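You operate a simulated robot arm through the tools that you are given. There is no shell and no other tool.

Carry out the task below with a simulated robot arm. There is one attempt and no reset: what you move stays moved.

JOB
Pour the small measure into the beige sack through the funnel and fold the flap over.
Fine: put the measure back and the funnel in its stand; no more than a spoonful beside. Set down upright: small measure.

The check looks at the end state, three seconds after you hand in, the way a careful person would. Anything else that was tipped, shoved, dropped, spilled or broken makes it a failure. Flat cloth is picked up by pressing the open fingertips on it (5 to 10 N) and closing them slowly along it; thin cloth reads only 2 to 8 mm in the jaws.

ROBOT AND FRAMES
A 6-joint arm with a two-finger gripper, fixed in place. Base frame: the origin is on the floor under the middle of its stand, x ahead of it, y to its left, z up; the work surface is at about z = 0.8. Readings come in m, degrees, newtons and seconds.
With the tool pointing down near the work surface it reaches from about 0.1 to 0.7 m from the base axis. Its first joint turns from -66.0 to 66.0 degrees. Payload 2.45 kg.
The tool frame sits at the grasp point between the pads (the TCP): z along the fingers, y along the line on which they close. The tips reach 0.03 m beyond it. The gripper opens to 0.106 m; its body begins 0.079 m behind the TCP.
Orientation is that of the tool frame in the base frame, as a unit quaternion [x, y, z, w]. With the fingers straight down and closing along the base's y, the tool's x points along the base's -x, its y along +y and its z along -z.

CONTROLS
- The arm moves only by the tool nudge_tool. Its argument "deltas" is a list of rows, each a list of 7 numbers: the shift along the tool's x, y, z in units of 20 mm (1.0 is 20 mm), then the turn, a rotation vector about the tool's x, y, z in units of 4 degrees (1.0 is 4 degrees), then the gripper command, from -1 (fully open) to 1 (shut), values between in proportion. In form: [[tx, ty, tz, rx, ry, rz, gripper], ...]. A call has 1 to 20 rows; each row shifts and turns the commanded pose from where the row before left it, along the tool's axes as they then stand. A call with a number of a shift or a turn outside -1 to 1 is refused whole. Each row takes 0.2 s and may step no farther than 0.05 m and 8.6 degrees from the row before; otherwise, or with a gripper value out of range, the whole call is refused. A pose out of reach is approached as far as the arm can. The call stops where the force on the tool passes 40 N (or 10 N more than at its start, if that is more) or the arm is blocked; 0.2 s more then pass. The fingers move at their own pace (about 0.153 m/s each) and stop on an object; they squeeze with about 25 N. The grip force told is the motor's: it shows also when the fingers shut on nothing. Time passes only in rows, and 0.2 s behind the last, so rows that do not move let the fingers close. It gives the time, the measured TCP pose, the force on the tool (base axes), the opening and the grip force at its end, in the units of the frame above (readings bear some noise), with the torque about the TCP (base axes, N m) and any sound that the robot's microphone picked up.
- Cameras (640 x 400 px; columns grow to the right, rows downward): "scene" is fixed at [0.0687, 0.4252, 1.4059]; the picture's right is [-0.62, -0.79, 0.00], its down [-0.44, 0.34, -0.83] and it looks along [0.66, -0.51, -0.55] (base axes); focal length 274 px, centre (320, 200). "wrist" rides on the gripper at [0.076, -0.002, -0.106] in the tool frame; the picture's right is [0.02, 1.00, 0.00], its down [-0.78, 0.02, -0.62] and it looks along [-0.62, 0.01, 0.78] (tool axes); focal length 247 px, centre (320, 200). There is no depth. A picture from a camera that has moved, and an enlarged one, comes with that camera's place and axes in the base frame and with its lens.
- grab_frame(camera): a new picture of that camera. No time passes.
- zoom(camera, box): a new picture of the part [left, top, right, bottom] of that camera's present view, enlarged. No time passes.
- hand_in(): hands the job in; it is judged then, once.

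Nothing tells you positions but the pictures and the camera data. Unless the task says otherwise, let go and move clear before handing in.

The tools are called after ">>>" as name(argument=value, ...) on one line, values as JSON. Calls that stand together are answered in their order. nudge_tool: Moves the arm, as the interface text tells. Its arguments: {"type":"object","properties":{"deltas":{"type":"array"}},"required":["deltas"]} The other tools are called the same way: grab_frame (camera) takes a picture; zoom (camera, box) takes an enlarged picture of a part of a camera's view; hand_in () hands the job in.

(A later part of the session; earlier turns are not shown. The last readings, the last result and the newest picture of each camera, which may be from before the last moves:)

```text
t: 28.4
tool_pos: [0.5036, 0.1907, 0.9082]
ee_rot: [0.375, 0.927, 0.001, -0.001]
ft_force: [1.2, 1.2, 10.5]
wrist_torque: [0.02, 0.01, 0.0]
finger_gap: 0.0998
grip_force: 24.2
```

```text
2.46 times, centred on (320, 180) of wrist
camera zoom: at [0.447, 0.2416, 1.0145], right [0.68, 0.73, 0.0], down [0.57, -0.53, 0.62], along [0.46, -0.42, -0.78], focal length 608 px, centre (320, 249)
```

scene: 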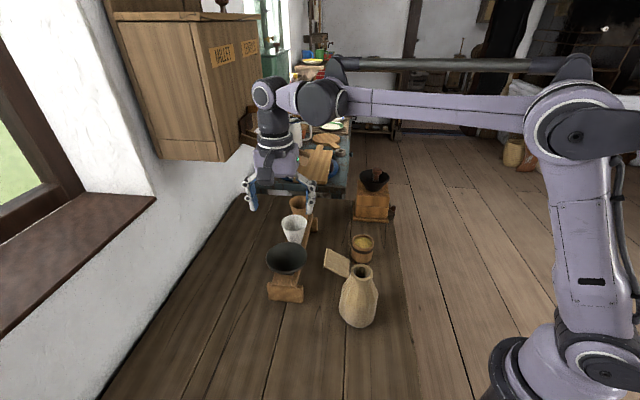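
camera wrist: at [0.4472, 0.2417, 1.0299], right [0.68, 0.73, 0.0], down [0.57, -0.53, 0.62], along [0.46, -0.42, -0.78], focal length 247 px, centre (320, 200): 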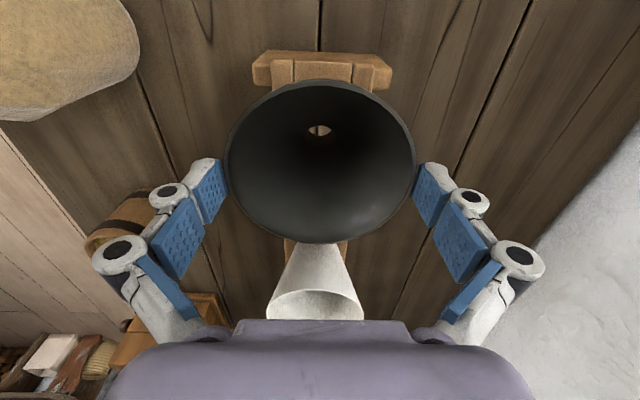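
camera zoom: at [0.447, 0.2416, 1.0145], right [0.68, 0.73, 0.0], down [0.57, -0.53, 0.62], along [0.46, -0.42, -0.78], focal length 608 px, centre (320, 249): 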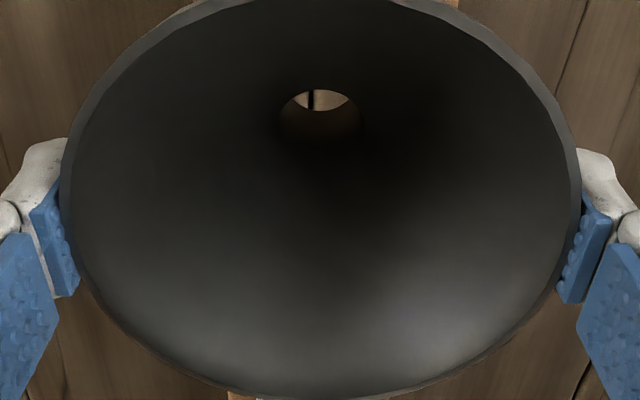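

I'm gripping the rim at 0.0998 m. I'll lift slowly.

>>> nudge_tool(deltas=[[0, 0, -0.2, 0, 0, 0, 0.2], [0, 0, -0.3, 0, 0, 0, 0.2], [0, 0, -0.5, 0, 0, 0, 0.2], [0, 0, -0.5, 0, 0, 0, 0.2], [0, 0, 0, 0, 0, 0, 0.2]])

>>> zoom(camera="wrist", box=[190, 60, 450, 260])

>>> zoom(camera="scene", box=[230, 180, 340, 310])

```text
t: 29.6
tool_pos: [0.5027, 0.1908, 0.939]
ee_rot: [0.374, 0.928, 0.001, 0.0]
ft_force: [-0.4, -0.2, 0.2]
wrist_torque: [-0.02, -0.04, 0.02]
finger_gap: 0.1001
grip_force: 25.4
```

```text
2.00 times, centred on (320, 160) of wrist
camera zoom: at [0.4474, 0.2418, 1.0449], right [0.68, 0.73, 0.0], down [0.57, -0.53, 0.62], along [0.46, -0.42, -0.78], focal length 494 px, centre (320, 280)
```

zoom: 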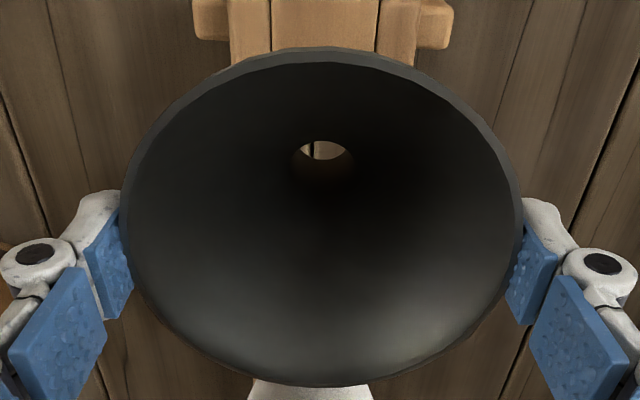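

```text
3.08 times, centred on (285, 245) of scene
camera zoom: at [0.0687, 0.4252, 1.4059], right [-0.62, -0.79, 0.0], down [-0.44, 0.34, -0.83], along [0.66, -0.51, -0.55], focal length 844 px, centre (428, 62)
```

zoom: 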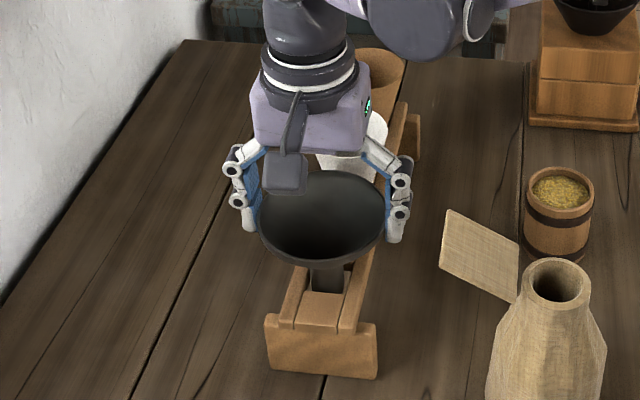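

The funnel is coming up cleanly. I'll lift further so the whole spout is visible.

>>> nudge_tool(deltas=[[0, 0, -0.7, 0, 0, 0, 0.2], [0, 0, -0.8, 0, 0, 0, 0.2], [0, 0, -0.8, 0, 0, 0, 0.2], [0, 0, -0.8, 0, 0, 0, 0.2], [0, 0, -0.8, 0, 0, 0, 0.2], [0, 0, -0.8, 0, 0, 0, 0.2], [0, 0, 0, 0, 0, 0, 0.2]])

>>> grab_frame(camera="scene")

>>> zoom(camera="scene", box=[230, 130, 380, 310])

>>> zoom(camera="wrist", box=[190, 60, 450, 260])

```text
t: 31.2
tool_pos: [0.5014, 0.1897, 1.032]
ee_rot: [0.374, 0.928, 0.001, 0.001]
ft_force: [0.3, -0.7, -0.7]
wrist_torque: [-0.01, 0.04, -0.03]
finger_gap: 0.0998
grip_force: 25.6
```

```text
taken
```

scene: 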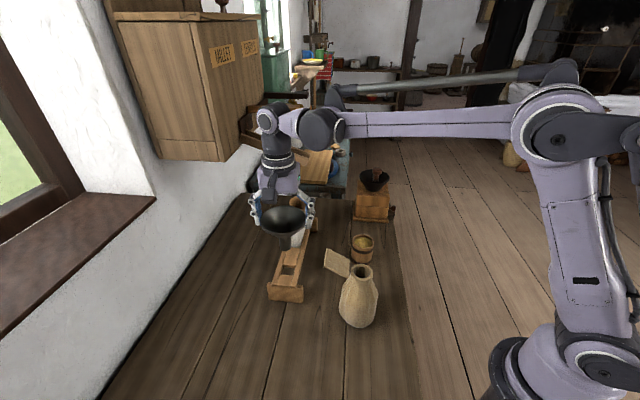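

```text
2.22 times, centred on (305, 220) of scene
camera zoom: at [0.0687, 0.4252, 1.4059], right [-0.62, -0.79, 0.0], down [-0.44, 0.34, -0.83], along [0.66, -0.51, -0.55], focal length 610 px, centre (353, 156)
```

zoom: 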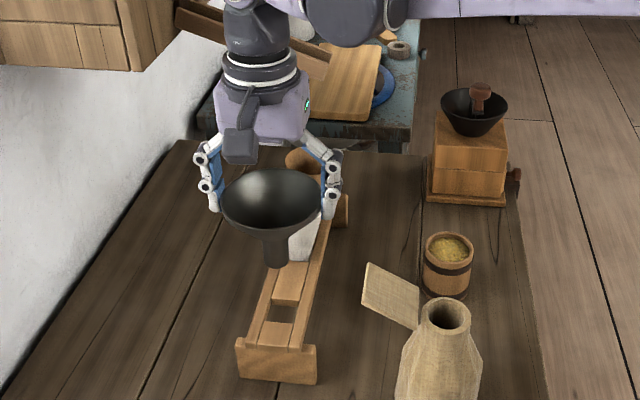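

```text
2.00 times, centred on (320, 160) of wrist
camera zoom: at [0.4463, 0.2414, 1.1383], right [0.68, 0.73, 0.0], down [0.57, -0.53, 0.62], along [0.46, -0.42, -0.78], focal length 494 px, centre (320, 280)
```

zoom: 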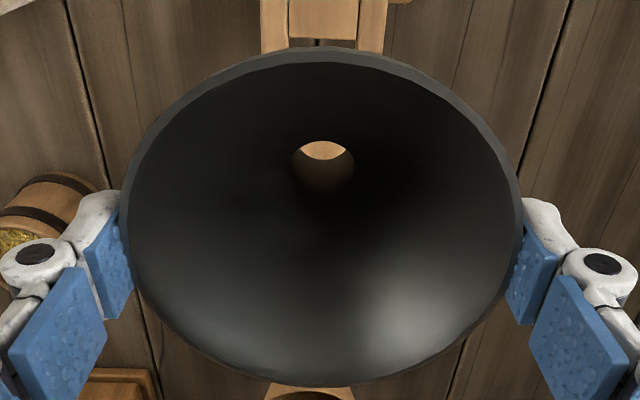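

The funnel hangs upright with a spout about 36 mm long. I'll raise it, carry it toward the sack and yaw 90° so the fingers will be clear of the flap, stopping offset so the wrist camera can see the mouth.

>>> nudge_tool(deltas=[[0, 0, -0.9, 0, 0, 0, 0.2], [0, 0, -1, 0, 0, 0, 0.2], [0, 0, -1, 0, 0, 0, 0.2], [0, 0, -1, 0, 0, 0, 0.2], [0, 0, -1, 0, 0, 0, 0.2], [0.3, -0.6, 0, 0, 0, 0, 0.2], [0.4, -0.75, 0, 0, 0, 0, 0.2], [0.4, -0.75, 0, 0, 0, 0, 0.2], [0.4, -0.75, 0, 0, 0, 0, 0.2], [0.4, -0.75, 0, 0, 0, 0, 0.2], [0.4, -0.75, 0, 0, 0, 0, 0.2], [0.4, -0.75, 0, 0, 0, 0, 0.2], [0.4, -0.75, 0, 0, 0, 0, 0.2], [0.25, -0.5, 0, 0, 0, 0, 0.2], [0, 0, 0, 0, 0, 0, 0.2]])

```text
t: 34.4
tool_pos: [0.3648, 0.1449, 1.1298]
ee_rot: [0.376, 0.927, 0.001, 0.001]
ft_force: [0.1, 1.0, 0.3]
wrist_torque: [0.0, 0.0, 0.0]
finger_gap: 0.0999
grip_force: 24.5
```

>>> nudge_tool(deltas=[[0, 0, 0, 0, 0, -0.6, 0.2], [0, 0, 0, 0, 0, -1, 0.2], [0, 0, 0, 0, 0, -1, 0.2], [0, 0, 0, 0, 0, -1, 0.2], [0, 0, 0, 0, 0, -1, 0.2], [0, 0, 0, 0, 0, -1, 0.2], [0, 0, 0, 0, 0, -1, 0.2], [0, 0, 0, 0, 0, -1, 0.2], [0, 0, 0, 0, 0, -1, 0.2], [0, 0, 0, 0, 0, -1, 0.2], [0, 0, 0, 0, 0, -1, 0.2], [0, 0, 0, 0, 0, -0.6, 0.2], [0, 0, 0, 0, 0, 0, 0.2]])

>>> grab_frame(camera="scene")

```text
t: 37.2
tool_pos: [0.3664, 0.146, 1.1295]
ee_rot: [-0.008, 1.0, 0.001, 0.0]
ft_force: [-0.3, -0.4, -0.5]
wrist_torque: [0.0, -0.03, -0.03]
finger_gap: 0.0999
grip_force: 25.2
```

```text
taken
```

scene: 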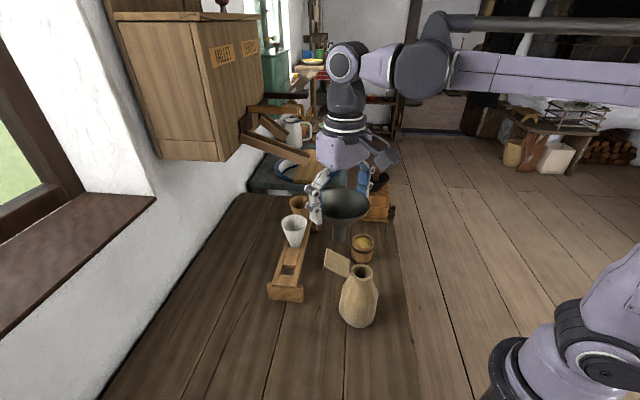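

>>> nudge_tool(deltas=[[0, 0, 0, 0, 0, -0.6, 0.2], [0, 0, 0, 0, 0, -1, 0.2], [0, 0, 0, 0, 0, -1, 0.2], [0, 0, 0, 0, 0, -1, 0.2], [0, 0, 0, 0, 0, -1, 0.2], [0, 0, 0, 0, 0, -1, 0.2], [0, 0, 0, 0, 0, -1, 0.2], [0, 0, 0, 0, 0, -1, 0.2], [0, 0, 0, 0, 0, -1, 0.2], [0, 0, 0, 0, 0, -1, 0.2], [0, 0, 0, 0, 0, -1, 0.2], [0, 0, 0, 0, 0, -0.6, 0.2], [0, 0, 0, 0, 0, 0, 0.2]])

>>> grab_frame(camera="wrist")

>>> zoom(camera="scene", box=[270, 140, 420, 340])

```text
t: 40.0
tool_pos: [0.3659, 0.1464, 1.1293]
ee_rot: [-0.388, 0.922, -0.001, 0.0]
ft_force: [0.0, 0.5, 0.2]
wrist_torque: [0.02, -0.02, 0.01]
finger_gap: 0.0999
grip_force: 24.7
```

```text
taken
camera wrist: at [0.3143, 0.0887, 1.2356], right [-0.73, 0.68, 0.0], down [0.53, 0.57, 0.62], along [0.43, 0.45, -0.78], focal length 247 px, centre (320, 200)
```

wrist: 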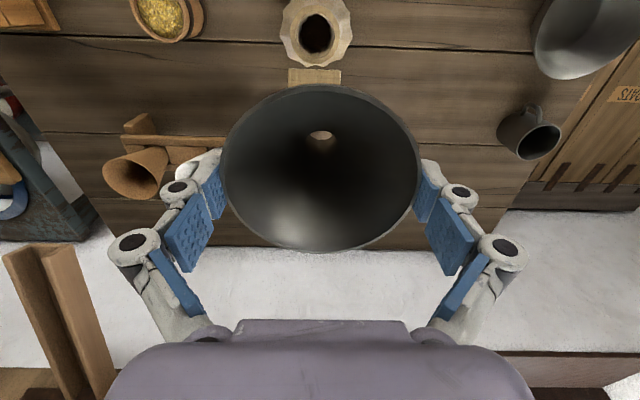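

```text
2.00 times, centred on (345, 240) of scene
camera zoom: at [0.0687, 0.4252, 1.4059], right [-0.62, -0.79, 0.0], down [-0.44, 0.34, -0.83], along [0.66, -0.51, -0.55], focal length 549 px, centre (270, 120)
```

zoom: 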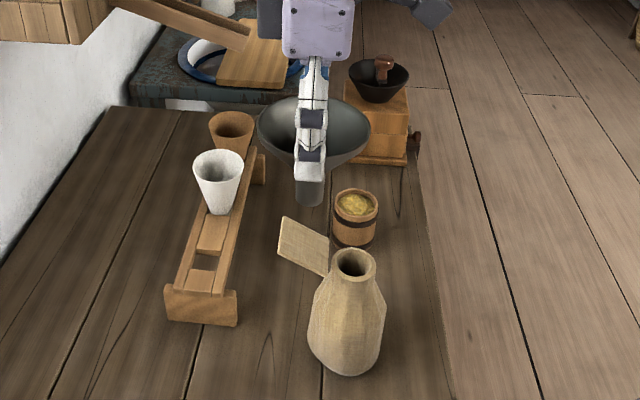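

There are more objects to the left (a metal bowl, a mug and a labelled box) that the scene camera can't see. I'll look at them and at the sack mouth.

>>> zoom(camera="wrist", box=[460, 0, 640, 180])

>>> zoom(camera="wrist", box=[260, 0, 370, 100])

>>> zoom(camera="wrist", box=[100, 0, 220, 60])

```text
2.22 times, centred on (550, 90) of wrist
camera zoom: at [0.3143, 0.0887, 1.2356], right [-0.73, 0.68, 0.0], down [0.53, 0.57, 0.62], along [0.43, 0.45, -0.78], focal length 549 px, centre (-191, 444)
```

zoom: 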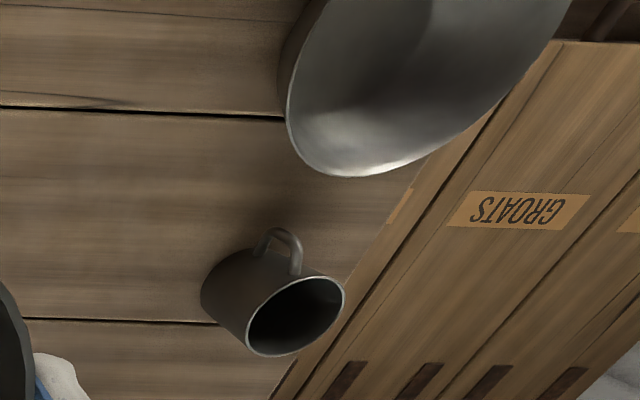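

```text
4.00 times, centred on (315, 50) of wrist
camera zoom: at [0.3143, 0.0887, 1.2356], right [-0.73, 0.68, 0.0], down [0.53, 0.57, 0.62], along [0.43, 0.45, -0.78], focal length 988 px, centre (340, 800)
```

zoom: 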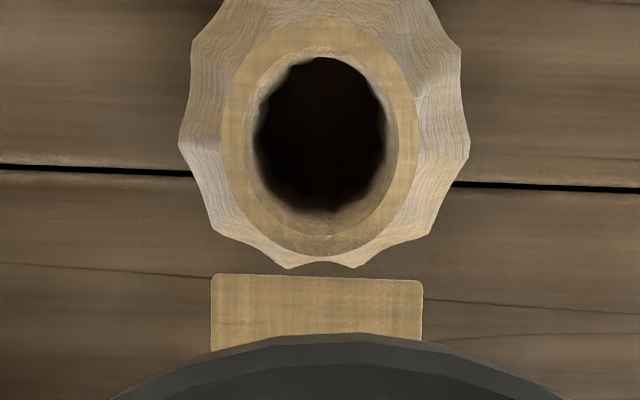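

```text
5.33 times, centred on (160, 30) of wrist
camera zoom: at [0.3143, 0.0887, 1.2356], right [-0.73, 0.68, 0.0], down [0.53, 0.57, 0.62], along [0.43, 0.45, -0.78], focal length 1317 px, centre (1173, 1107)
```

zoom: 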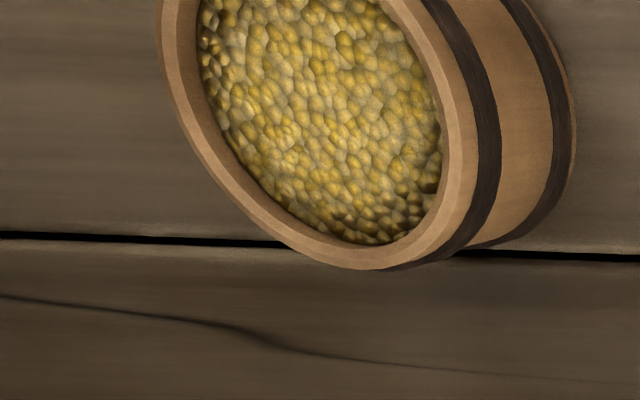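

The mouth triangulates consistently from three views to (0.3345, 0.1025, 0.951), about 35 mm inner diameter. The flap rises gently away from it, so the funnel will fit. I'll move over the mouth and come down to just above it.

>>> nudge_tool(deltas=[[0.65, -0.105, 0, 0, 0, 0, 0.2], [0.65, -0.105, 0, 0, 0, 0, 0.2], [0.65, -0.105, 0, 0, 0, 0, 0.2], [0.62, -0.1, 0, 0, 0, 0, 0.2], [0, 0, 0.7, 0, 0, 0, 0.2], [0, 0, 0.7, 0, 0, 0, 0.2], [0, 0, 0.7, 0, 0, 0, 0.2], [0, 0, 0.7, 0, 0, 0, 0.2], [0, 0, 0.7, 0, 0, 0, 0.2], [0, 0, 0, 0, 0, 0, 0.2]])

>>> zoom(camera="scene", box=[300, 180, 420, 340])

>>> zoom(camera="wrist", box=[190, 20, 450, 260])

```text
t: 42.2
tool_pos: [0.3346, 0.1046, 1.0585]
ee_rot: [-0.387, 0.922, 0.001, 0.001]
ft_force: [0.0, -0.7, 0.2]
wrist_torque: [0.0, -0.03, 0.0]
finger_gap: 0.1002
grip_force: 24.8
```

```text
2.50 times, centred on (360, 260) of scene
camera zoom: at [0.0687, 0.4252, 1.4059], right [-0.62, -0.79, 0.0], down [-0.44, 0.34, -0.83], along [0.66, -0.51, -0.55], focal length 686 px, centre (220, 50)
```

zoom: 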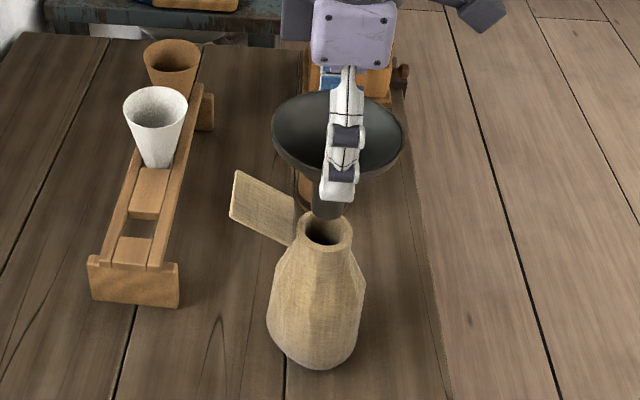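

```text
1.67 times, centred on (320, 140) of wrist
camera zoom: at [0.2838, 0.0472, 1.1654], right [-0.73, 0.68, 0.0], down [0.54, 0.57, 0.62], along [0.43, 0.45, -0.78], focal length 412 px, centre (320, 300)
```

zoom: 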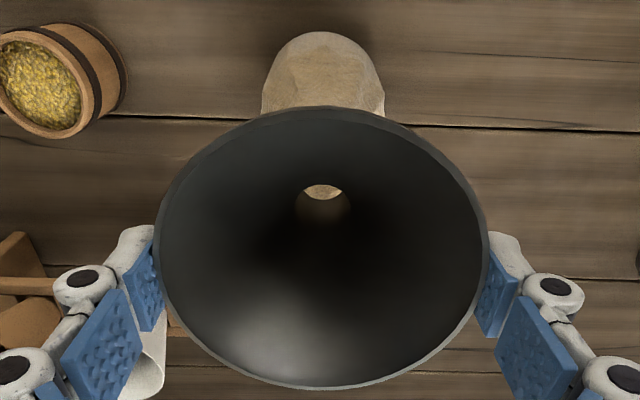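

The spout is aligned above the mouth in the scene view. I'll lower it slowly into the neck.

>>> nudge_tool(deltas=[[0, 0, 0.3, 0, 0, 0, 0.2], [0, 0, 0.3, 0, 0, 0, 0.2], [0, 0, 0.3, 0, 0, 0, 0.2], [0, 0, 0.3, 0, 0, 0, 0.2], [0, 0, 0.3, 0, 0, 0, 0.2], [0, 0, 0, 0, 0, 0, 0.2]])

>>> zoom(camera="scene", box=[310, 200, 410, 340])

```text
t: 43.6
tool_pos: [0.336, 0.104, 1.028]
ee_rot: [-0.388, 0.922, 0.001, 0.001]
ft_force: [-0.1, 0.5, -0.5]
wrist_torque: [-0.01, 0.02, -0.01]
finger_gap: 0.1001
grip_force: 25.2
```

```text
2.86 times, centred on (360, 270) of scene
camera zoom: at [0.0687, 0.4252, 1.4059], right [-0.62, -0.79, 0.0], down [-0.44, 0.34, -0.83], along [0.66, -0.51, -0.55], focal length 784 px, centre (206, 0)
```

zoom: 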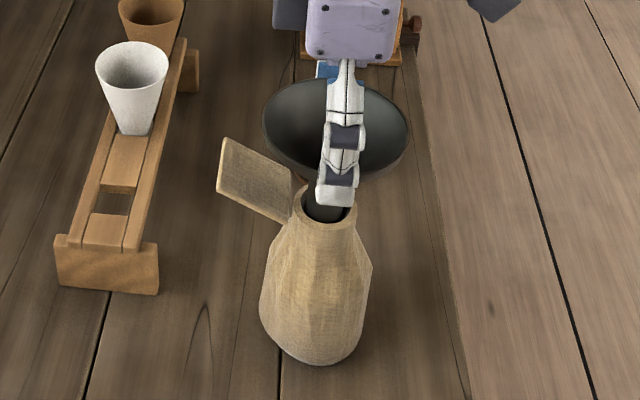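

The spout is in the mouth without contact. I'll continue down to seating.

>>> nudge_tool(deltas=[[0, 0, 0.25, 0, 0, 0, 0.2], [0, 0, 0.25, 0, 0, 0, 0.2], [0, 0, 0.25, 0, 0, 0, 0.2], [0, 0, 0.25, 0, 0, 0, 0.2], [0, 0, 0.25, 0, 0, 0, 0.2], [0, 0, 0, 0, 0, 0, 0.2]])

>>> zoom(camera="scene", box=[310, 200, 410, 340])

```text
t: 45.0
tool_pos: [0.3368, 0.1029, 1.0031]
ee_rot: [-0.388, 0.922, 0.0, 0.0]
ft_force: [0.5, 1.2, -0.8]
wrist_torque: [-0.03, 0.0, 0.01]
finger_gap: 0.1001
grip_force: 24.5
```

```text
2.86 times, centred on (360, 270) of scene
camera zoom: at [0.0687, 0.4252, 1.4059], right [-0.62, -0.79, 0.0], down [-0.44, 0.34, -0.83], along [0.66, -0.51, -0.55], focal length 784 px, centre (206, 0)
```

zoom: 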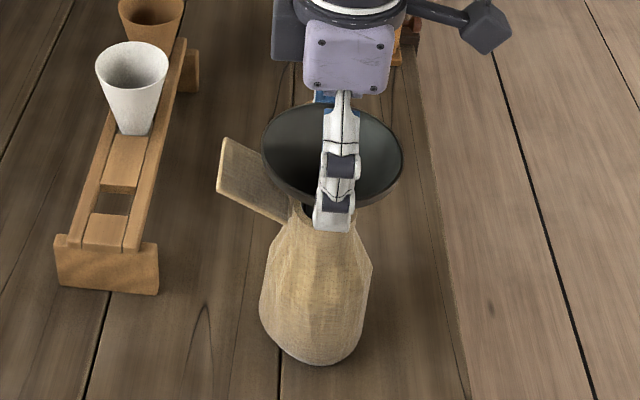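

>>> nudge_tool(deltas=[[0, 0, 0.1, 0, 0, 0, 0.2], [0, 0, 0.1, 0, 0, 0, 0.2], [0, 0, 0.1, 0, 0, 0, 0.2], [0, 0, 0, 0, 0, 0, 0.2]])

```text
t: 46.0
tool_pos: [0.3344, 0.1039, 0.9985]
ee_rot: [-0.388, 0.922, 0.0, 0.0]
ft_force: [0.4, -0.6, -0.8]
wrist_torque: [-0.01, 0.0, 0.0]
finger_gap: 0.1001
grip_force: 24.6
```

>>> nudge_tool(deltas=[[0, 0, 0.1, 0, 0, 0, 0.2], [0, 0, 0.1, 0, 0, 0, 0.2], [0, 0, 0, 0, 0, 0, 0.2]])

>>> zoom(camera="scene", box=[310, 200, 410, 340])

>>> zoom(camera="wrist", box=[190, 20, 450, 260])

```text
t: 46.8
tool_pos: [0.3354, 0.1029, 0.9949]
ee_rot: [-0.387, 0.922, 0.001, 0.0]
ft_force: [-2.5, 1.5, 13.2]
wrist_torque: [0.04, 0.14, 0.03]
finger_gap: 0.1002
grip_force: 24.9
```

```text
2.86 times, centred on (360, 270) of scene
camera zoom: at [0.0685, 0.4252, 1.4059], right [-0.62, -0.79, 0.0], down [-0.44, 0.34, -0.83], along [0.66, -0.51, -0.55], focal length 784 px, centre (206, 0)
```

zoom: 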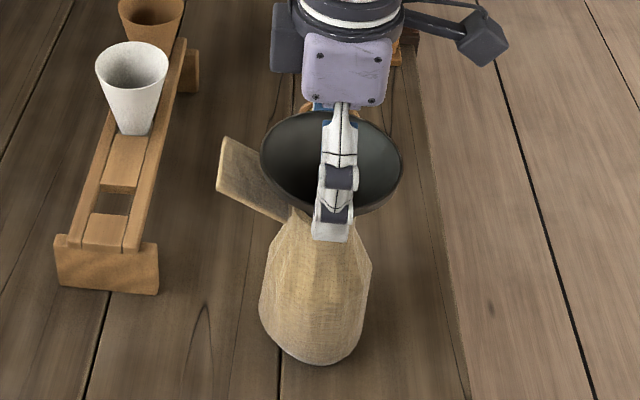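

```text
1.67 times, centred on (320, 140) of wrist
camera zoom: at [0.2844, 0.0469, 1.1007], right [-0.73, 0.68, 0.0], down [0.54, 0.57, 0.62], along [0.43, 0.45, -0.78], focal length 412 px, centre (320, 300)
```

zoom: 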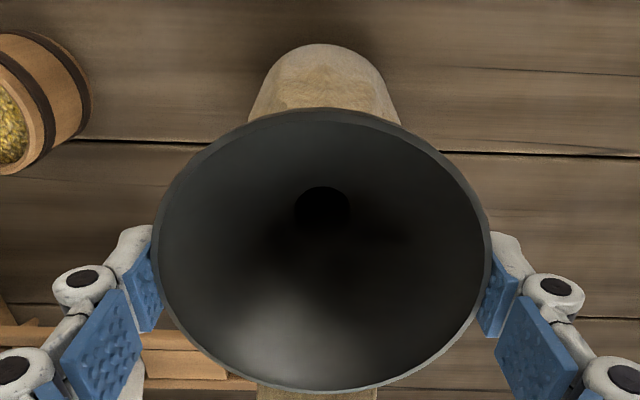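

The funnel is seated with 13 N of contact. I'll relieve a bit and open slowly.

>>> nudge_tool(deltas=[[0, 0, -0.06, 0, 0, 0, 0.2], [0, 0, 0, 0, 0, 0, -0.5], [0, 0, 0, 0, 0, 0, -0.86], [0, 0, 0, 0, 0, 0, -0.9], [0, 0, 0, 0, 0, 0, -0.95], [0, 0, 0, 0, 0, 0, -1], [0, 0, 0, 0, 0, 0, -1]])

>>> zoom(camera="wrist", box=[190, 20, 450, 260])

>>> zoom(camera="scene", box=[310, 200, 410, 340])

```text
t: 48.4
tool_pos: [0.3367, 0.1033, 0.9951]
ee_rot: [-0.387, 0.922, 0.0, 0.0]
ft_force: [0.0, -0.9, 0.4]
wrist_torque: [-0.01, 0.0, 0.01]
finger_gap: 0.1062
grip_force: 0.1
```

```text
1.67 times, centred on (320, 140) of wrist
camera zoom: at [0.2846, 0.0469, 1.1015], right [-0.73, 0.68, 0.0], down [0.54, 0.57, 0.62], along [0.43, 0.45, -0.78], focal length 412 px, centre (320, 300)
```

zoom: 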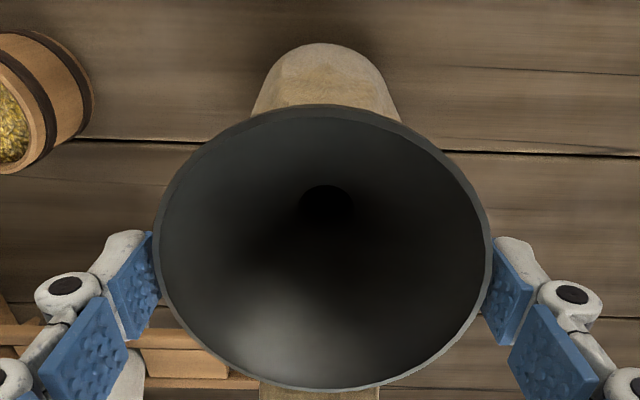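

```text
2.86 times, centred on (360, 270) of scene
camera zoom: at [0.0687, 0.4252, 1.4059], right [-0.62, -0.79, 0.0], down [-0.44, 0.34, -0.83], along [0.66, -0.51, -0.55], focal length 784 px, centre (206, 0)
```

zoom: 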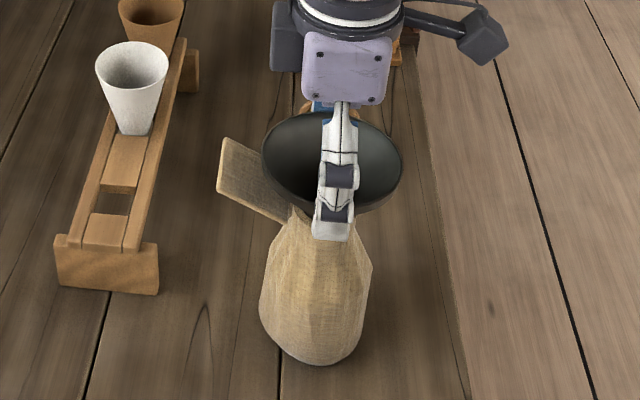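

Released and clear on both sides. I'll raise straight up slowly, then higher.

>>> nudge_tool(deltas=[[0, 0, -0.1, 0, 0, 0, -1], [0, 0, -0.1, 0, 0, 0, -1], [0, 0, -0.2, 0, 0, 0, -1], [0, 0, -0.3, 0, 0, 0, -1], [0, 0, -0.5, 0, 0, 0, -1], [0, 0, -0.8, 0, 0, 0, -1], [0, 0, -1, 0, 0, 0, -1], [0, 0, -1, 0, 0, 0, -1], [0, 0, -1, 0, 0, 0, -1], [0, 0, -1, 0, 0, 0, -1], [0, 0, 0, 0, 0, 0, -1]])

>>> grab_frame(camera="wrist")

>>> zoom(camera="scene", box=[300, 180, 420, 340])

```text
t: 50.8
tool_pos: [0.3368, 0.1041, 1.1168]
ee_rot: [-0.387, 0.922, 0.0, 0.001]
ft_force: [0.2, 0.4, -0.3]
wrist_torque: [0.04, 0.0, 0.03]
finger_gap: 0.1059
grip_force: 0.1
```

```text
taken
camera wrist: at [0.2853, 0.0467, 1.224], right [-0.73, 0.68, 0.0], down [0.54, 0.57, 0.62], along [0.43, 0.45, -0.78], focal length 247 px, centre (320, 200)
```

wrist: 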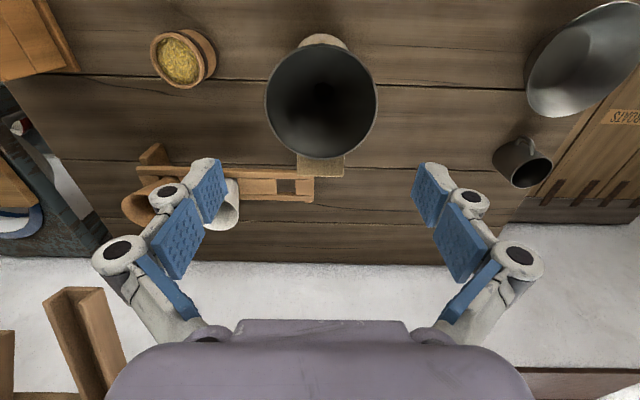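

```text
2.50 times, centred on (360, 260) of scene
camera zoom: at [0.0687, 0.4252, 1.4059], right [-0.62, -0.79, 0.0], down [-0.44, 0.34, -0.83], along [0.66, -0.51, -0.55], focal length 686 px, centre (220, 50)
```

zoom: 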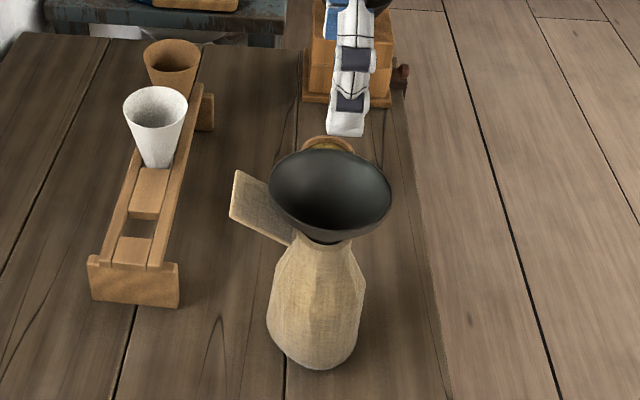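

The funnel is seated upright on the sack. Now I'll localise the wooden measure precisely.

>>> zoom(camera="wrist", box=[140, 10, 230, 100])

>>> zoom(camera="scene", box=[330, 215, 400, 275])

>>> zoom(camera="wrist", box=[250, 20, 390, 180])

```text
4.44 times, centred on (185, 55) of wrist
camera zoom: at [0.2853, 0.0467, 1.224], right [-0.73, 0.68, 0.0], down [0.54, 0.57, 0.62], along [0.43, 0.45, -0.78], focal length 1098 px, centre (920, 844)
```

zoom: 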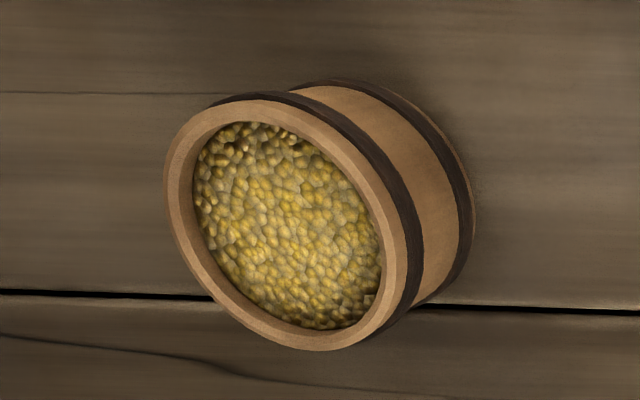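

```text
6.67 times, centred on (365, 245) of scene
camera zoom: at [0.0687, 0.4252, 1.4059], right [-0.62, -0.79, 0.0], down [-0.44, 0.34, -0.83], along [0.66, -0.51, -0.55], focal length 1829 px, centre (20, -100)
```

zoom: 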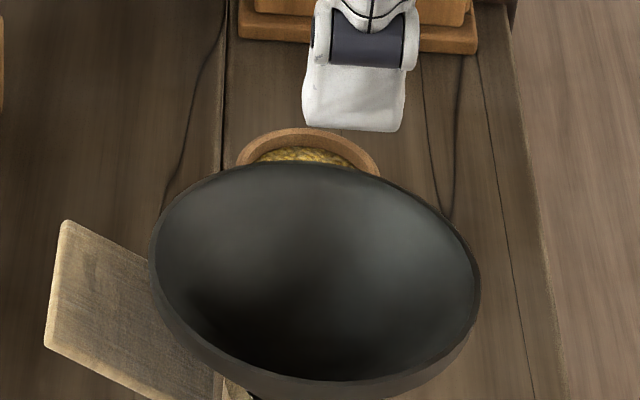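

```text
2.50 times, centred on (320, 100) of wrist
camera zoom: at [0.2853, 0.0467, 1.224], right [-0.73, 0.68, 0.0], down [0.54, 0.57, 0.62], along [0.43, 0.45, -0.78], focal length 617 px, centre (320, 450)
```

zoom: 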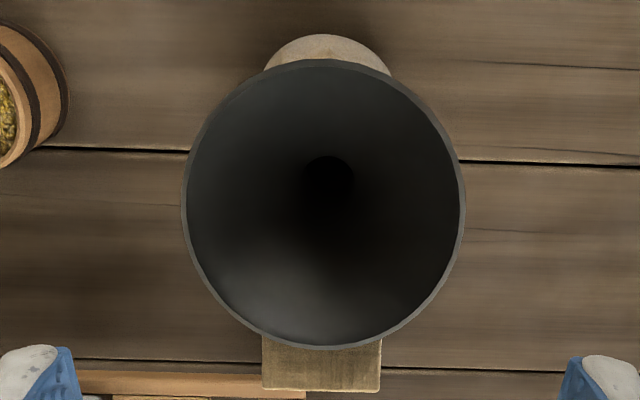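

The funnel looks fine, and the measure is at about (0.464, -0.041) with its rim near 0.857 and roughly 66 mm across. I plan to grip it with the fingers closing along base x and pour by pitching about the closing axis with the camera side up. First I'll yaw and rehearse that pitch empty, well above the funnel, to check reach.

>>> nudge_tool(deltas=[[0, 0, -0.5, 0, 0, 1, -1], [0, 0, -0.5, 0, 0, 1, -1], [0, 0, -0.5, 0, 0, 1, -1], [0, 0, -0.5, 0, 0, 1, -1], [0, 0, 0, 0, 0, 1, -1], [0, 0, 0, 0, 0, 1, -1], [0, 0, 0, 0, 0, 1, -1], [0, 0, 0, 0, 0, 1, -1], [0, 0, 0, 0, 0, 1, -1], [0, 0, 0, 0, 0, 1, -1], [0, 0, 0, 0, 0, 1, -1], [0, 0, 0, 0, 0, 1, -1], [0, 0, 0, 0, 0, 1, -1], [0, 0, 0, 0, 0, 1, -1], [0, 0, 0, 0, 0, 1, -1], [0, 0, 0, 0, 0, 1, -1], [0, 0, 0, 0, 0, 1, -1], [0, 0, 0, 0, 0, 1, -1], [0, 0, 0, 0, 0, 1, -1]])

>>> nudge_tool(deltas=[[0, 0, 0, 0, 0, 1, -1], [0, 0, 0, 0, 0, 1, -1], [0, 0, 0, 0, 0, 1, -1], [0, 0, 0, 0, 0, 1, -1], [0, 0, 0, 0, 0, 1, -1], [0, 0, 0, 0, 0, 1, -1], [0, 0, 0, 0, 0, 1, -1], [0, 0, 0, 0, 0, 1, -1], [0, 0, 0, 0, 0, 1, -1], [0, 0, 0, 0, 0, 1, -1], [0, 0, 0, 0, 0, 1, -1], [0, 0, 0, 0, 0, 1, -1], [0, 0, 0, 0, 0, 1, -1], [0, 0, 0, 0, 0, 1, -1], [0, 0, 0, 0, 0, 0.75, -1], [0, 0, 0, 0, 0, 0, -1]])

```text
t: 54.8
tool_pos: [0.336, 0.1023, 1.1551]
ee_rot: [0.264, 0.965, 0.001, 0.001]
ft_force: [0.3, 0.3, -1.1]
wrist_torque: [-0.02, 0.02, -0.01]
finger_gap: 0.1061
grip_force: 0.0
```

```text
t: 58.2
tool_pos: [0.3359, 0.1033, 1.1538]
ee_rot: [0.704, 0.711, 0.002, 0.0]
ft_force: [0.2, 0.5, -0.7]
wrist_torque: [0.02, 0.03, 0.01]
finger_gap: 0.1059
grip_force: 0.0
```

The yaw works. Now I'll rehearse the pitch in stages, slightly higher.

>>> nudge_tool(deltas=[[0, 0, -1, 0, 0, 0, -1], [0, 0, -1, 0, 0, 0, -1], [0, 0, 0, 0, 1, 0, -1], [0, 0, 0, 0, 1, 0, -1], [0, 0, 0, 0, 1, 0, -1], [0, 0, 0, 0, 1, 0, -1], [0, 0, 0, 0, 1, 0, -1], [0, 0, 0, 0, 1, 0, -1], [0, 0, 0, 0, 1, 0, -1], [0, 0, 0, 0, 1, 0, -1], [0, 0, 0, 0, 1, 0, -1], [0, 0, 0, 0, 1, 0, -1], [0, 0, 0, 0, 1, 0, -1], [0, 0, 0, 0, 1, 0, -1], [0, 0, 0, 0, 1, 0, -1], [0, 0, 0, 0, 1, 0, -1], [0, 0, 0, 0, 1, 0, -1], [0, 0, 0, 0, 0, 0, -1]])

>>> grab_frame(camera="scene")

```text
t: 62.0
tool_pos: [0.3354, 0.1033, 1.1949]
ee_rot: [0.609, 0.616, 0.353, -0.355]
ft_force: [-0.5, 1.2, 0.4]
wrist_torque: [0.03, 0.02, -0.01]
finger_gap: 0.1059
grip_force: 0.0
```

```text
taken
```

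scene: 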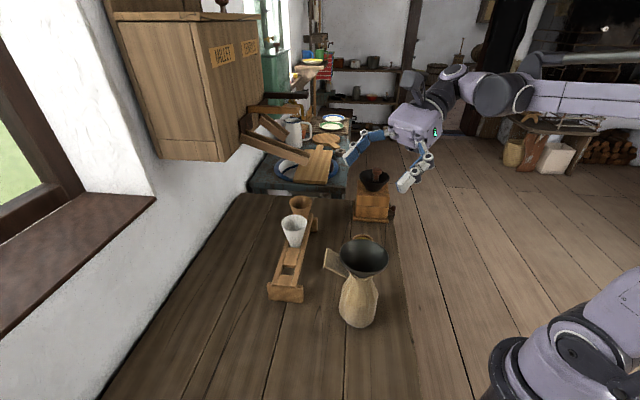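

>>> nudge_tool(deltas=[[0, 0, 0, 0, 1, 0, -1], [0, 0, 0, 0, 1, 0, -1], [0, 0, 0, 0, 1, 0, -1], [0, 0, 0, 0, 1, 0, -1], [0, 0, 0, 0, 1, 0, -1], [0, 0, 0, 0, 1, 0, -1], [0, 0, 0, 0, 1, 0, -1], [0, 0, 0, 0, 1, 0, -1], [0, 0, 0, 0, 1, 0, -1], [0, 0, 0, 0, 1, 0, -1], [0, 0, 0, 0, 1, 0, -1], [0, 0, 0, 0, 1, 0, -1], [0, 0, 0, 0, 1, 0, -1], [0, 0, 0, 0, 1, 0, -1], [0, 0, 0, 0, 1, 0, -1], [0, 0, 0, 0, 0, 0, -1]])

>>> grab_frame(camera="scene")

>>> grab_frame(camera="wrist")

```text
t: 65.4
tool_pos: [0.3347, 0.1032, 1.1938]
ee_rot: [-0.35, -0.356, -0.609, 0.616]
ft_force: [0.3, 0.1, 0.1]
wrist_torque: [0.03, -0.05, 0.01]
finger_gap: 0.1057
grip_force: 0.1
```

```text
taken
```

scene: 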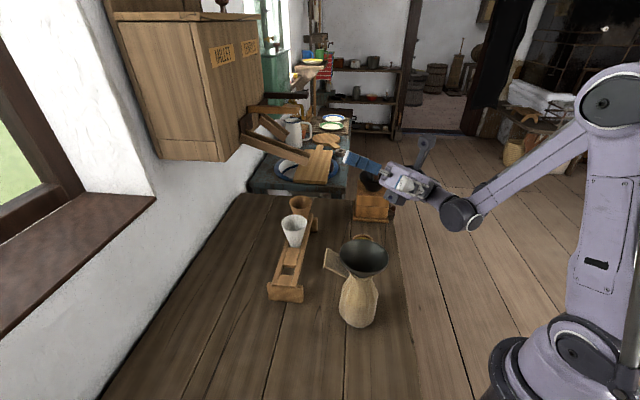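

```text
taken
camera wrist: at [0.3357, -0.0277, 1.208], right [1.0, 0.0, 0.02], down [0.02, -0.14, -0.99], along [0.0, 0.99, -0.14], focal length 247 px, centre (320, 200)
```

wrist: 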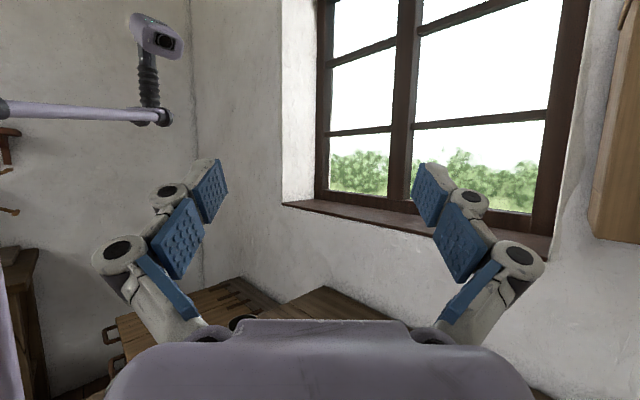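

The full 120° pour pitch is reachable. I'll rotate back to vertical and go to the measure.

>>> nudge_tool(deltas=[[0, 0, 0, 0, -1, 0, -1], [0, 0, 0, 0, -1, 0, -1], [0, 0, 0, 0, -1, 0, -1], [0, 0, 0, 0, -1, 0, -1], [0, 0, 0, 0, -1, 0, -1], [0, 0, 0, 0, -1, 0, -1], [0, 0, 0, 0, -1, 0, -1], [0, 0, 0, 0, -1, 0, -1], [0, 0, 0, 0, -1, 0, -1], [0, 0, 0, 0, -1, 0, -1], [0, 0, 0, 0, -1, 0, -1], [0, 0, 0, 0, -1, 0, -1], [0, 0, 0, 0, -1, 0, -1], [0, 0, 0, 0, -1, 0, -1], [0, 0, 0, 0, -1, 0, -1], [0, 0, 0, 0, 0, 0, -1]])

>>> nudge_tool(deltas=[[0, 0, 0, 0, -1, 0, -1], [0, 0, 0, 0, -1, 0, -1], [0, 0, 0, 0, -1, 0, -1], [0, 0, 0, 0, -1, 0, -1], [0, 0, 0, 0, -1, 0, -1], [0, 0, 0, 0, -1, 0, -1], [0, 0, 0, 0, -1, 0, -1], [0, 0, 0, 0, -1, 0, -1], [0, 0, 0, 0, -1, 0, -1], [0, 0, 0, 0, -1, 0, -1], [0, 0, 0, 0, -1, 0, -1], [0, 0, 0, 0, -1, 0, -1], [0, 0, 0, 0, -1, 0, -1], [0, 0, 0, 0, -1, 0, -1], [0, 0, 0, 0, -1, 0, -1], [0, 0, 0, 0, 0, 0, -1]])

```text
t: 68.8
tool_pos: [0.3362, 0.1037, 1.1957]
ee_rot: [0.609, 0.616, 0.352, -0.355]
ft_force: [-0.3, -0.1, 0.2]
wrist_torque: [-0.01, -0.01, -0.04]
finger_gap: 0.106
grip_force: 0.0
```

```text
t: 72.2
tool_pos: [0.3356, 0.1032, 1.1965]
ee_rot: [0.703, 0.711, 0.001, 0.0]
ft_force: [0.8, 0.3, -0.2]
wrist_torque: [0.01, -0.01, -0.05]
finger_gap: 0.1061
grip_force: 0.2
```

>>> nudge_tool(deltas=[[-0.91, 0.79, 0, 0, 0, 0, -1], [-0.91, 0.79, 0, 0, 0, 0, -1], [-0.91, 0.79, 0, 0, 0, 0, -1], [-0.91, 0.79, 0, 0, 0, 0, -1], [-0.91, 0.79, 0, 0, 0, 0, -1], [-0.91, 0.79, 0, 0, 0, 0, -1], [-0.91, 0.79, 0, 0, 0, 0, -1], [-0.91, 0.79, 0, 0, 0, 0, -1], [0, 0, 1, 0, 0, 0, -1], [0, 0, 1, 0, 0, 0, -1], [0, 0, 1, 0, 0, 0, -1], [0, 0, 1, 0, 0, 0, -1], [0, 0, 1, 0, 0, 0, -1], [0, 0, 1, 0, 0, 0, -1], [0, 0, 1, 0, 0, 0, -1], [0, 0, 1, 0, 0, 0, -1], [0, 0, 1, 0, 0, 0, -1], [0, 0, 0, 0, 0, 0, -1]])

>>> grab_frame(camera="wrist")

>>> grab_frame(camera="scene")

```text
t: 76.0
tool_pos: [0.4634, -0.0417, 1.0142]
ee_rot: [0.704, 0.71, 0.001, 0.0]
ft_force: [0.2, -0.6, 0.1]
wrist_torque: [0.02, 0.01, -0.01]
finger_gap: 0.1059
grip_force: 0.1
```

```text
taken
camera wrist: at [0.4619, 0.035, 1.1215], right [1.0, 0.03, 0.0], down [0.02, -0.78, 0.62], along [0.02, -0.62, -0.78], focal length 247 px, centre (320, 200)
```

wrist: 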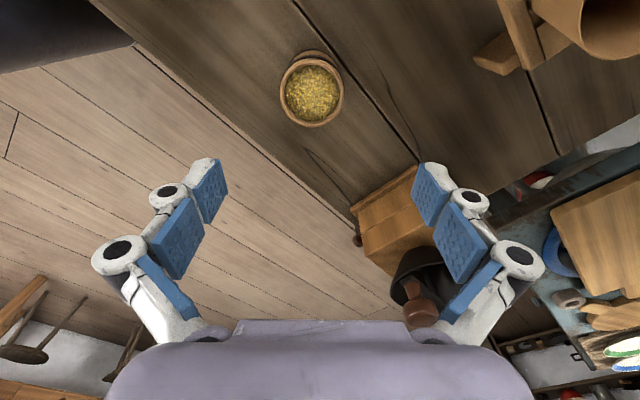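

```text
taken
```

scene: 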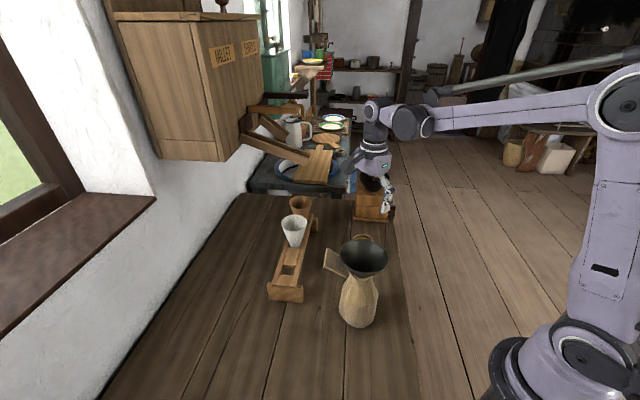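

>>> zoom(camera="wrist", box=[260, 30, 370, 140])

```text
3.64 times, centred on (315, 85) of wrist
camera zoom: at [0.4619, 0.035, 1.1215], right [1.0, 0.03, 0.0], down [0.02, -0.78, 0.62], along [0.02, -0.62, -0.78], focal length 898 px, centre (338, 618)
```

zoom: 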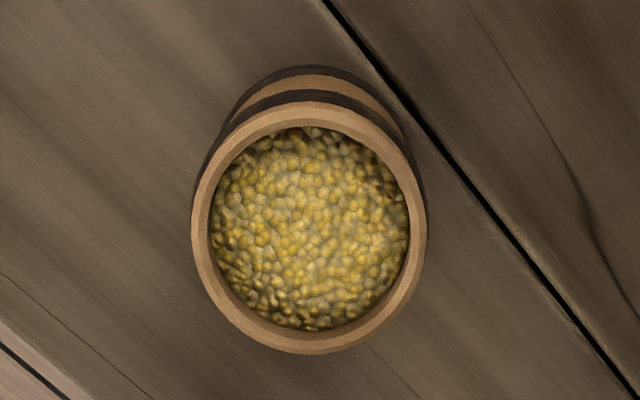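

The measure's centre is at about (0.4545, -0.039), roughly 66 mm across. I'll shift onto it and descend with open fingers.

>>> nudge_tool(deltas=[[0.125, -0.45, 0, 0, 0, 0, -1], [0, 0, 0.9, 0, 0, 0, -1], [0, 0, 0.9, 0, 0, 0, -1], [0, 0, 0.9, 0, 0, 0, -1], [0, 0, 0.9, 0, 0, 0, -1], [0, 0, 0.9, 0, 0, 0, -1], [0, 0, 0.8, 0, 0, 0, -1], [0, 0, 0.7, 0, 0, 0, -1], [0, 0, 0, 0, 0, 0, -1]])

>>> grab_frame(camera="wrist")

```text
t: 78.0
tool_pos: [0.4555, -0.0392, 0.8938]
ee_rot: [0.704, 0.71, 0.002, 0.0]
ft_force: [-0.7, 0.0, 0.0]
wrist_torque: [-0.01, 0.01, 0.0]
finger_gap: 0.1061
grip_force: 0.1
```

```text
taken
camera wrist: at [0.4537, 0.0368, 1.0015], right [1.0, 0.03, 0.0], down [0.02, -0.78, 0.62], along [0.02, -0.62, -0.78], focal length 247 px, centre (320, 200)
```

wrist: 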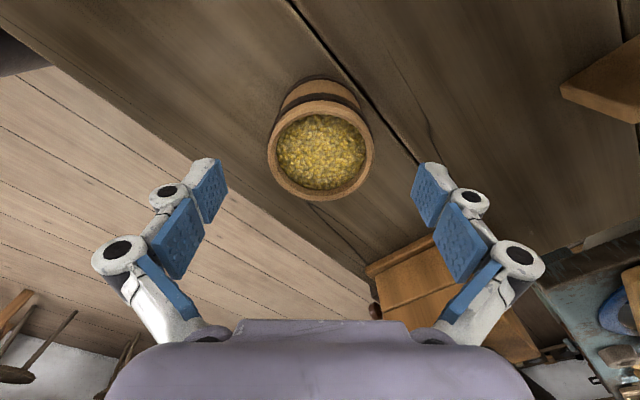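

>>> nudge_tool(deltas=[[0.15, 0, 0.5, 0, 0, 0, -1], [0, 0, 0.5, 0, 0, 0, -1], [0, 0, 0.5, 0, 0, 0, -1], [0, 0, 0.5, 0, 0, 0, -1], [0, 0, 0.4, 0, 0, 0, -1], [0, 0, 0.4, 0, 0, 0, -1], [0, 0, 0, 0, 0, 0, -1]])

>>> grab_frame(camera="wrist")

```text
t: 79.6
tool_pos: [0.4546, -0.0358, 0.8376]
ee_rot: [0.703, 0.711, 0.001, 0.0]
ft_force: [-0.4, 0.9, 0.6]
wrist_torque: [-0.01, -0.01, 0.01]
finger_gap: 0.106
grip_force: 0.1
```

```text
taken
camera wrist: at [0.4537, 0.0395, 0.9455], right [1.0, 0.03, 0.0], down [0.02, -0.78, 0.62], along [0.02, -0.62, -0.78], focal length 247 px, centre (320, 200)
```

wrist: 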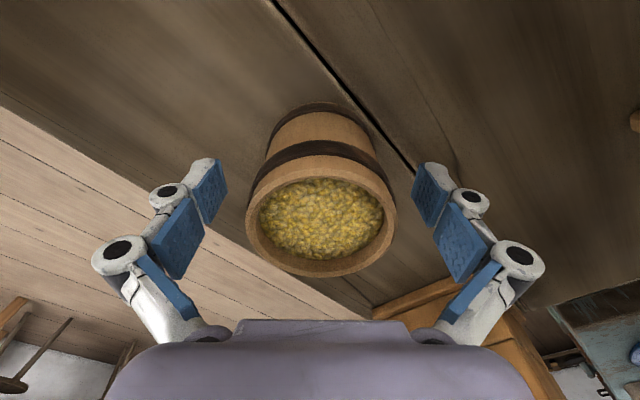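

>>> zoom(camera="wrist", box=[220, 90, 420, 290])

>>> zoom(camera="scene", box=[320, 180, 420, 280])

```text
2.00 times, centred on (320, 190) of wrist
camera zoom: at [0.4537, 0.0395, 0.9455], right [1.0, 0.03, 0.0], down [0.02, -0.78, 0.62], along [0.02, -0.62, -0.78], focal length 494 px, centre (320, 220)
```

zoom: 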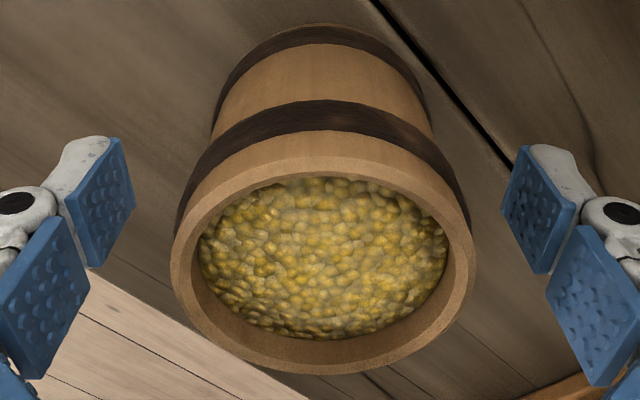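

```text
4.00 times, centred on (370, 230) of scene
camera zoom: at [0.0687, 0.4252, 1.4059], right [-0.62, -0.79, 0.0], down [-0.44, 0.34, -0.83], along [0.66, -0.51, -0.55], focal length 1098 px, centre (120, 80)
```

zoom: 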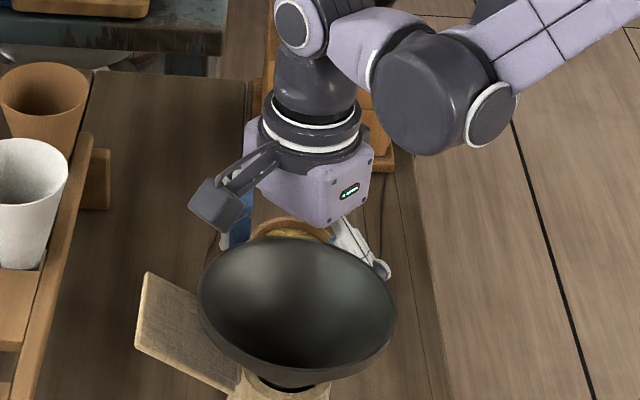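

The cup is centred: about 63 mm across, rim at z ≈ 0.871. I'll close on it gently.

>>> nudge_tool(deltas=[[0, 0, 0, 0, 0, 0, -0.8], [0, 0, 0, 0, 0, 0, -0.6], [0, 0, 0, 0, 0, 0, -0.4], [0, 0, 0, 0, 0, 0, -0.2], [0, 0, 0, 0, 0, 0, 0], [0, 0, 0, 0, 0, 0, 0.4], [0, 0, 0, 0, 0, 0, 0.6], [0, 0, 0, 0, 0, 0, 0.6]])

>>> grab_frame(camera="wrist")

```text
t: 81.4
tool_pos: [0.4557, -0.0353, 0.8388]
ee_rot: [0.704, 0.71, 0.001, 0.0]
ft_force: [1.9, -0.3, 7.3]
wrist_torque: [0.03, -0.09, -0.01]
finger_gap: 0.0617
grip_force: 25.2
```

```text
taken
camera wrist: at [0.4538, 0.0395, 0.9458], right [1.0, 0.03, 0.0], down [0.02, -0.78, 0.62], along [0.02, -0.62, -0.78], focal length 247 px, centre (320, 200)
```

wrist: 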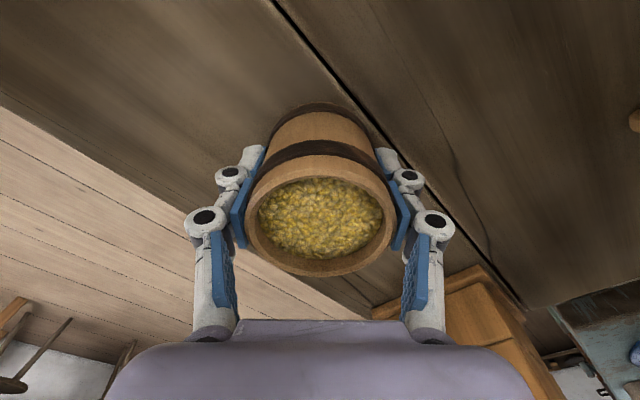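

Gripped at 0.0617 m. I'll lift slowly and steadily.

>>> nudge_tool(deltas=[[0, 0, -0.2, 0, 0, 0, 0.6], [0, 0, -0.4, 0, 0, 0, 0.6], [0, 0, -0.5, 0, 0, 0, 0.6], [0, 0, -0.5, 0, 0, 0, 0.6], [0, 0, 0, 0, 0, 0, 0.6]])

>>> grab_frame(camera="wrist")

```text
t: 82.6
tool_pos: [0.455, -0.0353, 0.8711]
ee_rot: [0.704, 0.71, 0.001, 0.0]
ft_force: [-0.2, 0.0, -1.8]
wrist_torque: [0.01, -0.01, -0.02]
finger_gap: 0.0612
grip_force: 24.7
```

```text
taken
camera wrist: at [0.4537, 0.0407, 0.9782], right [1.0, 0.03, 0.0], down [0.02, -0.78, 0.62], along [0.02, -0.62, -0.78], focal length 247 px, centre (320, 200)
```

wrist: 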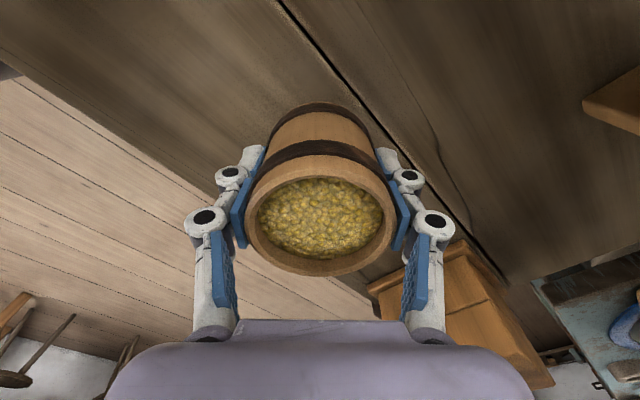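

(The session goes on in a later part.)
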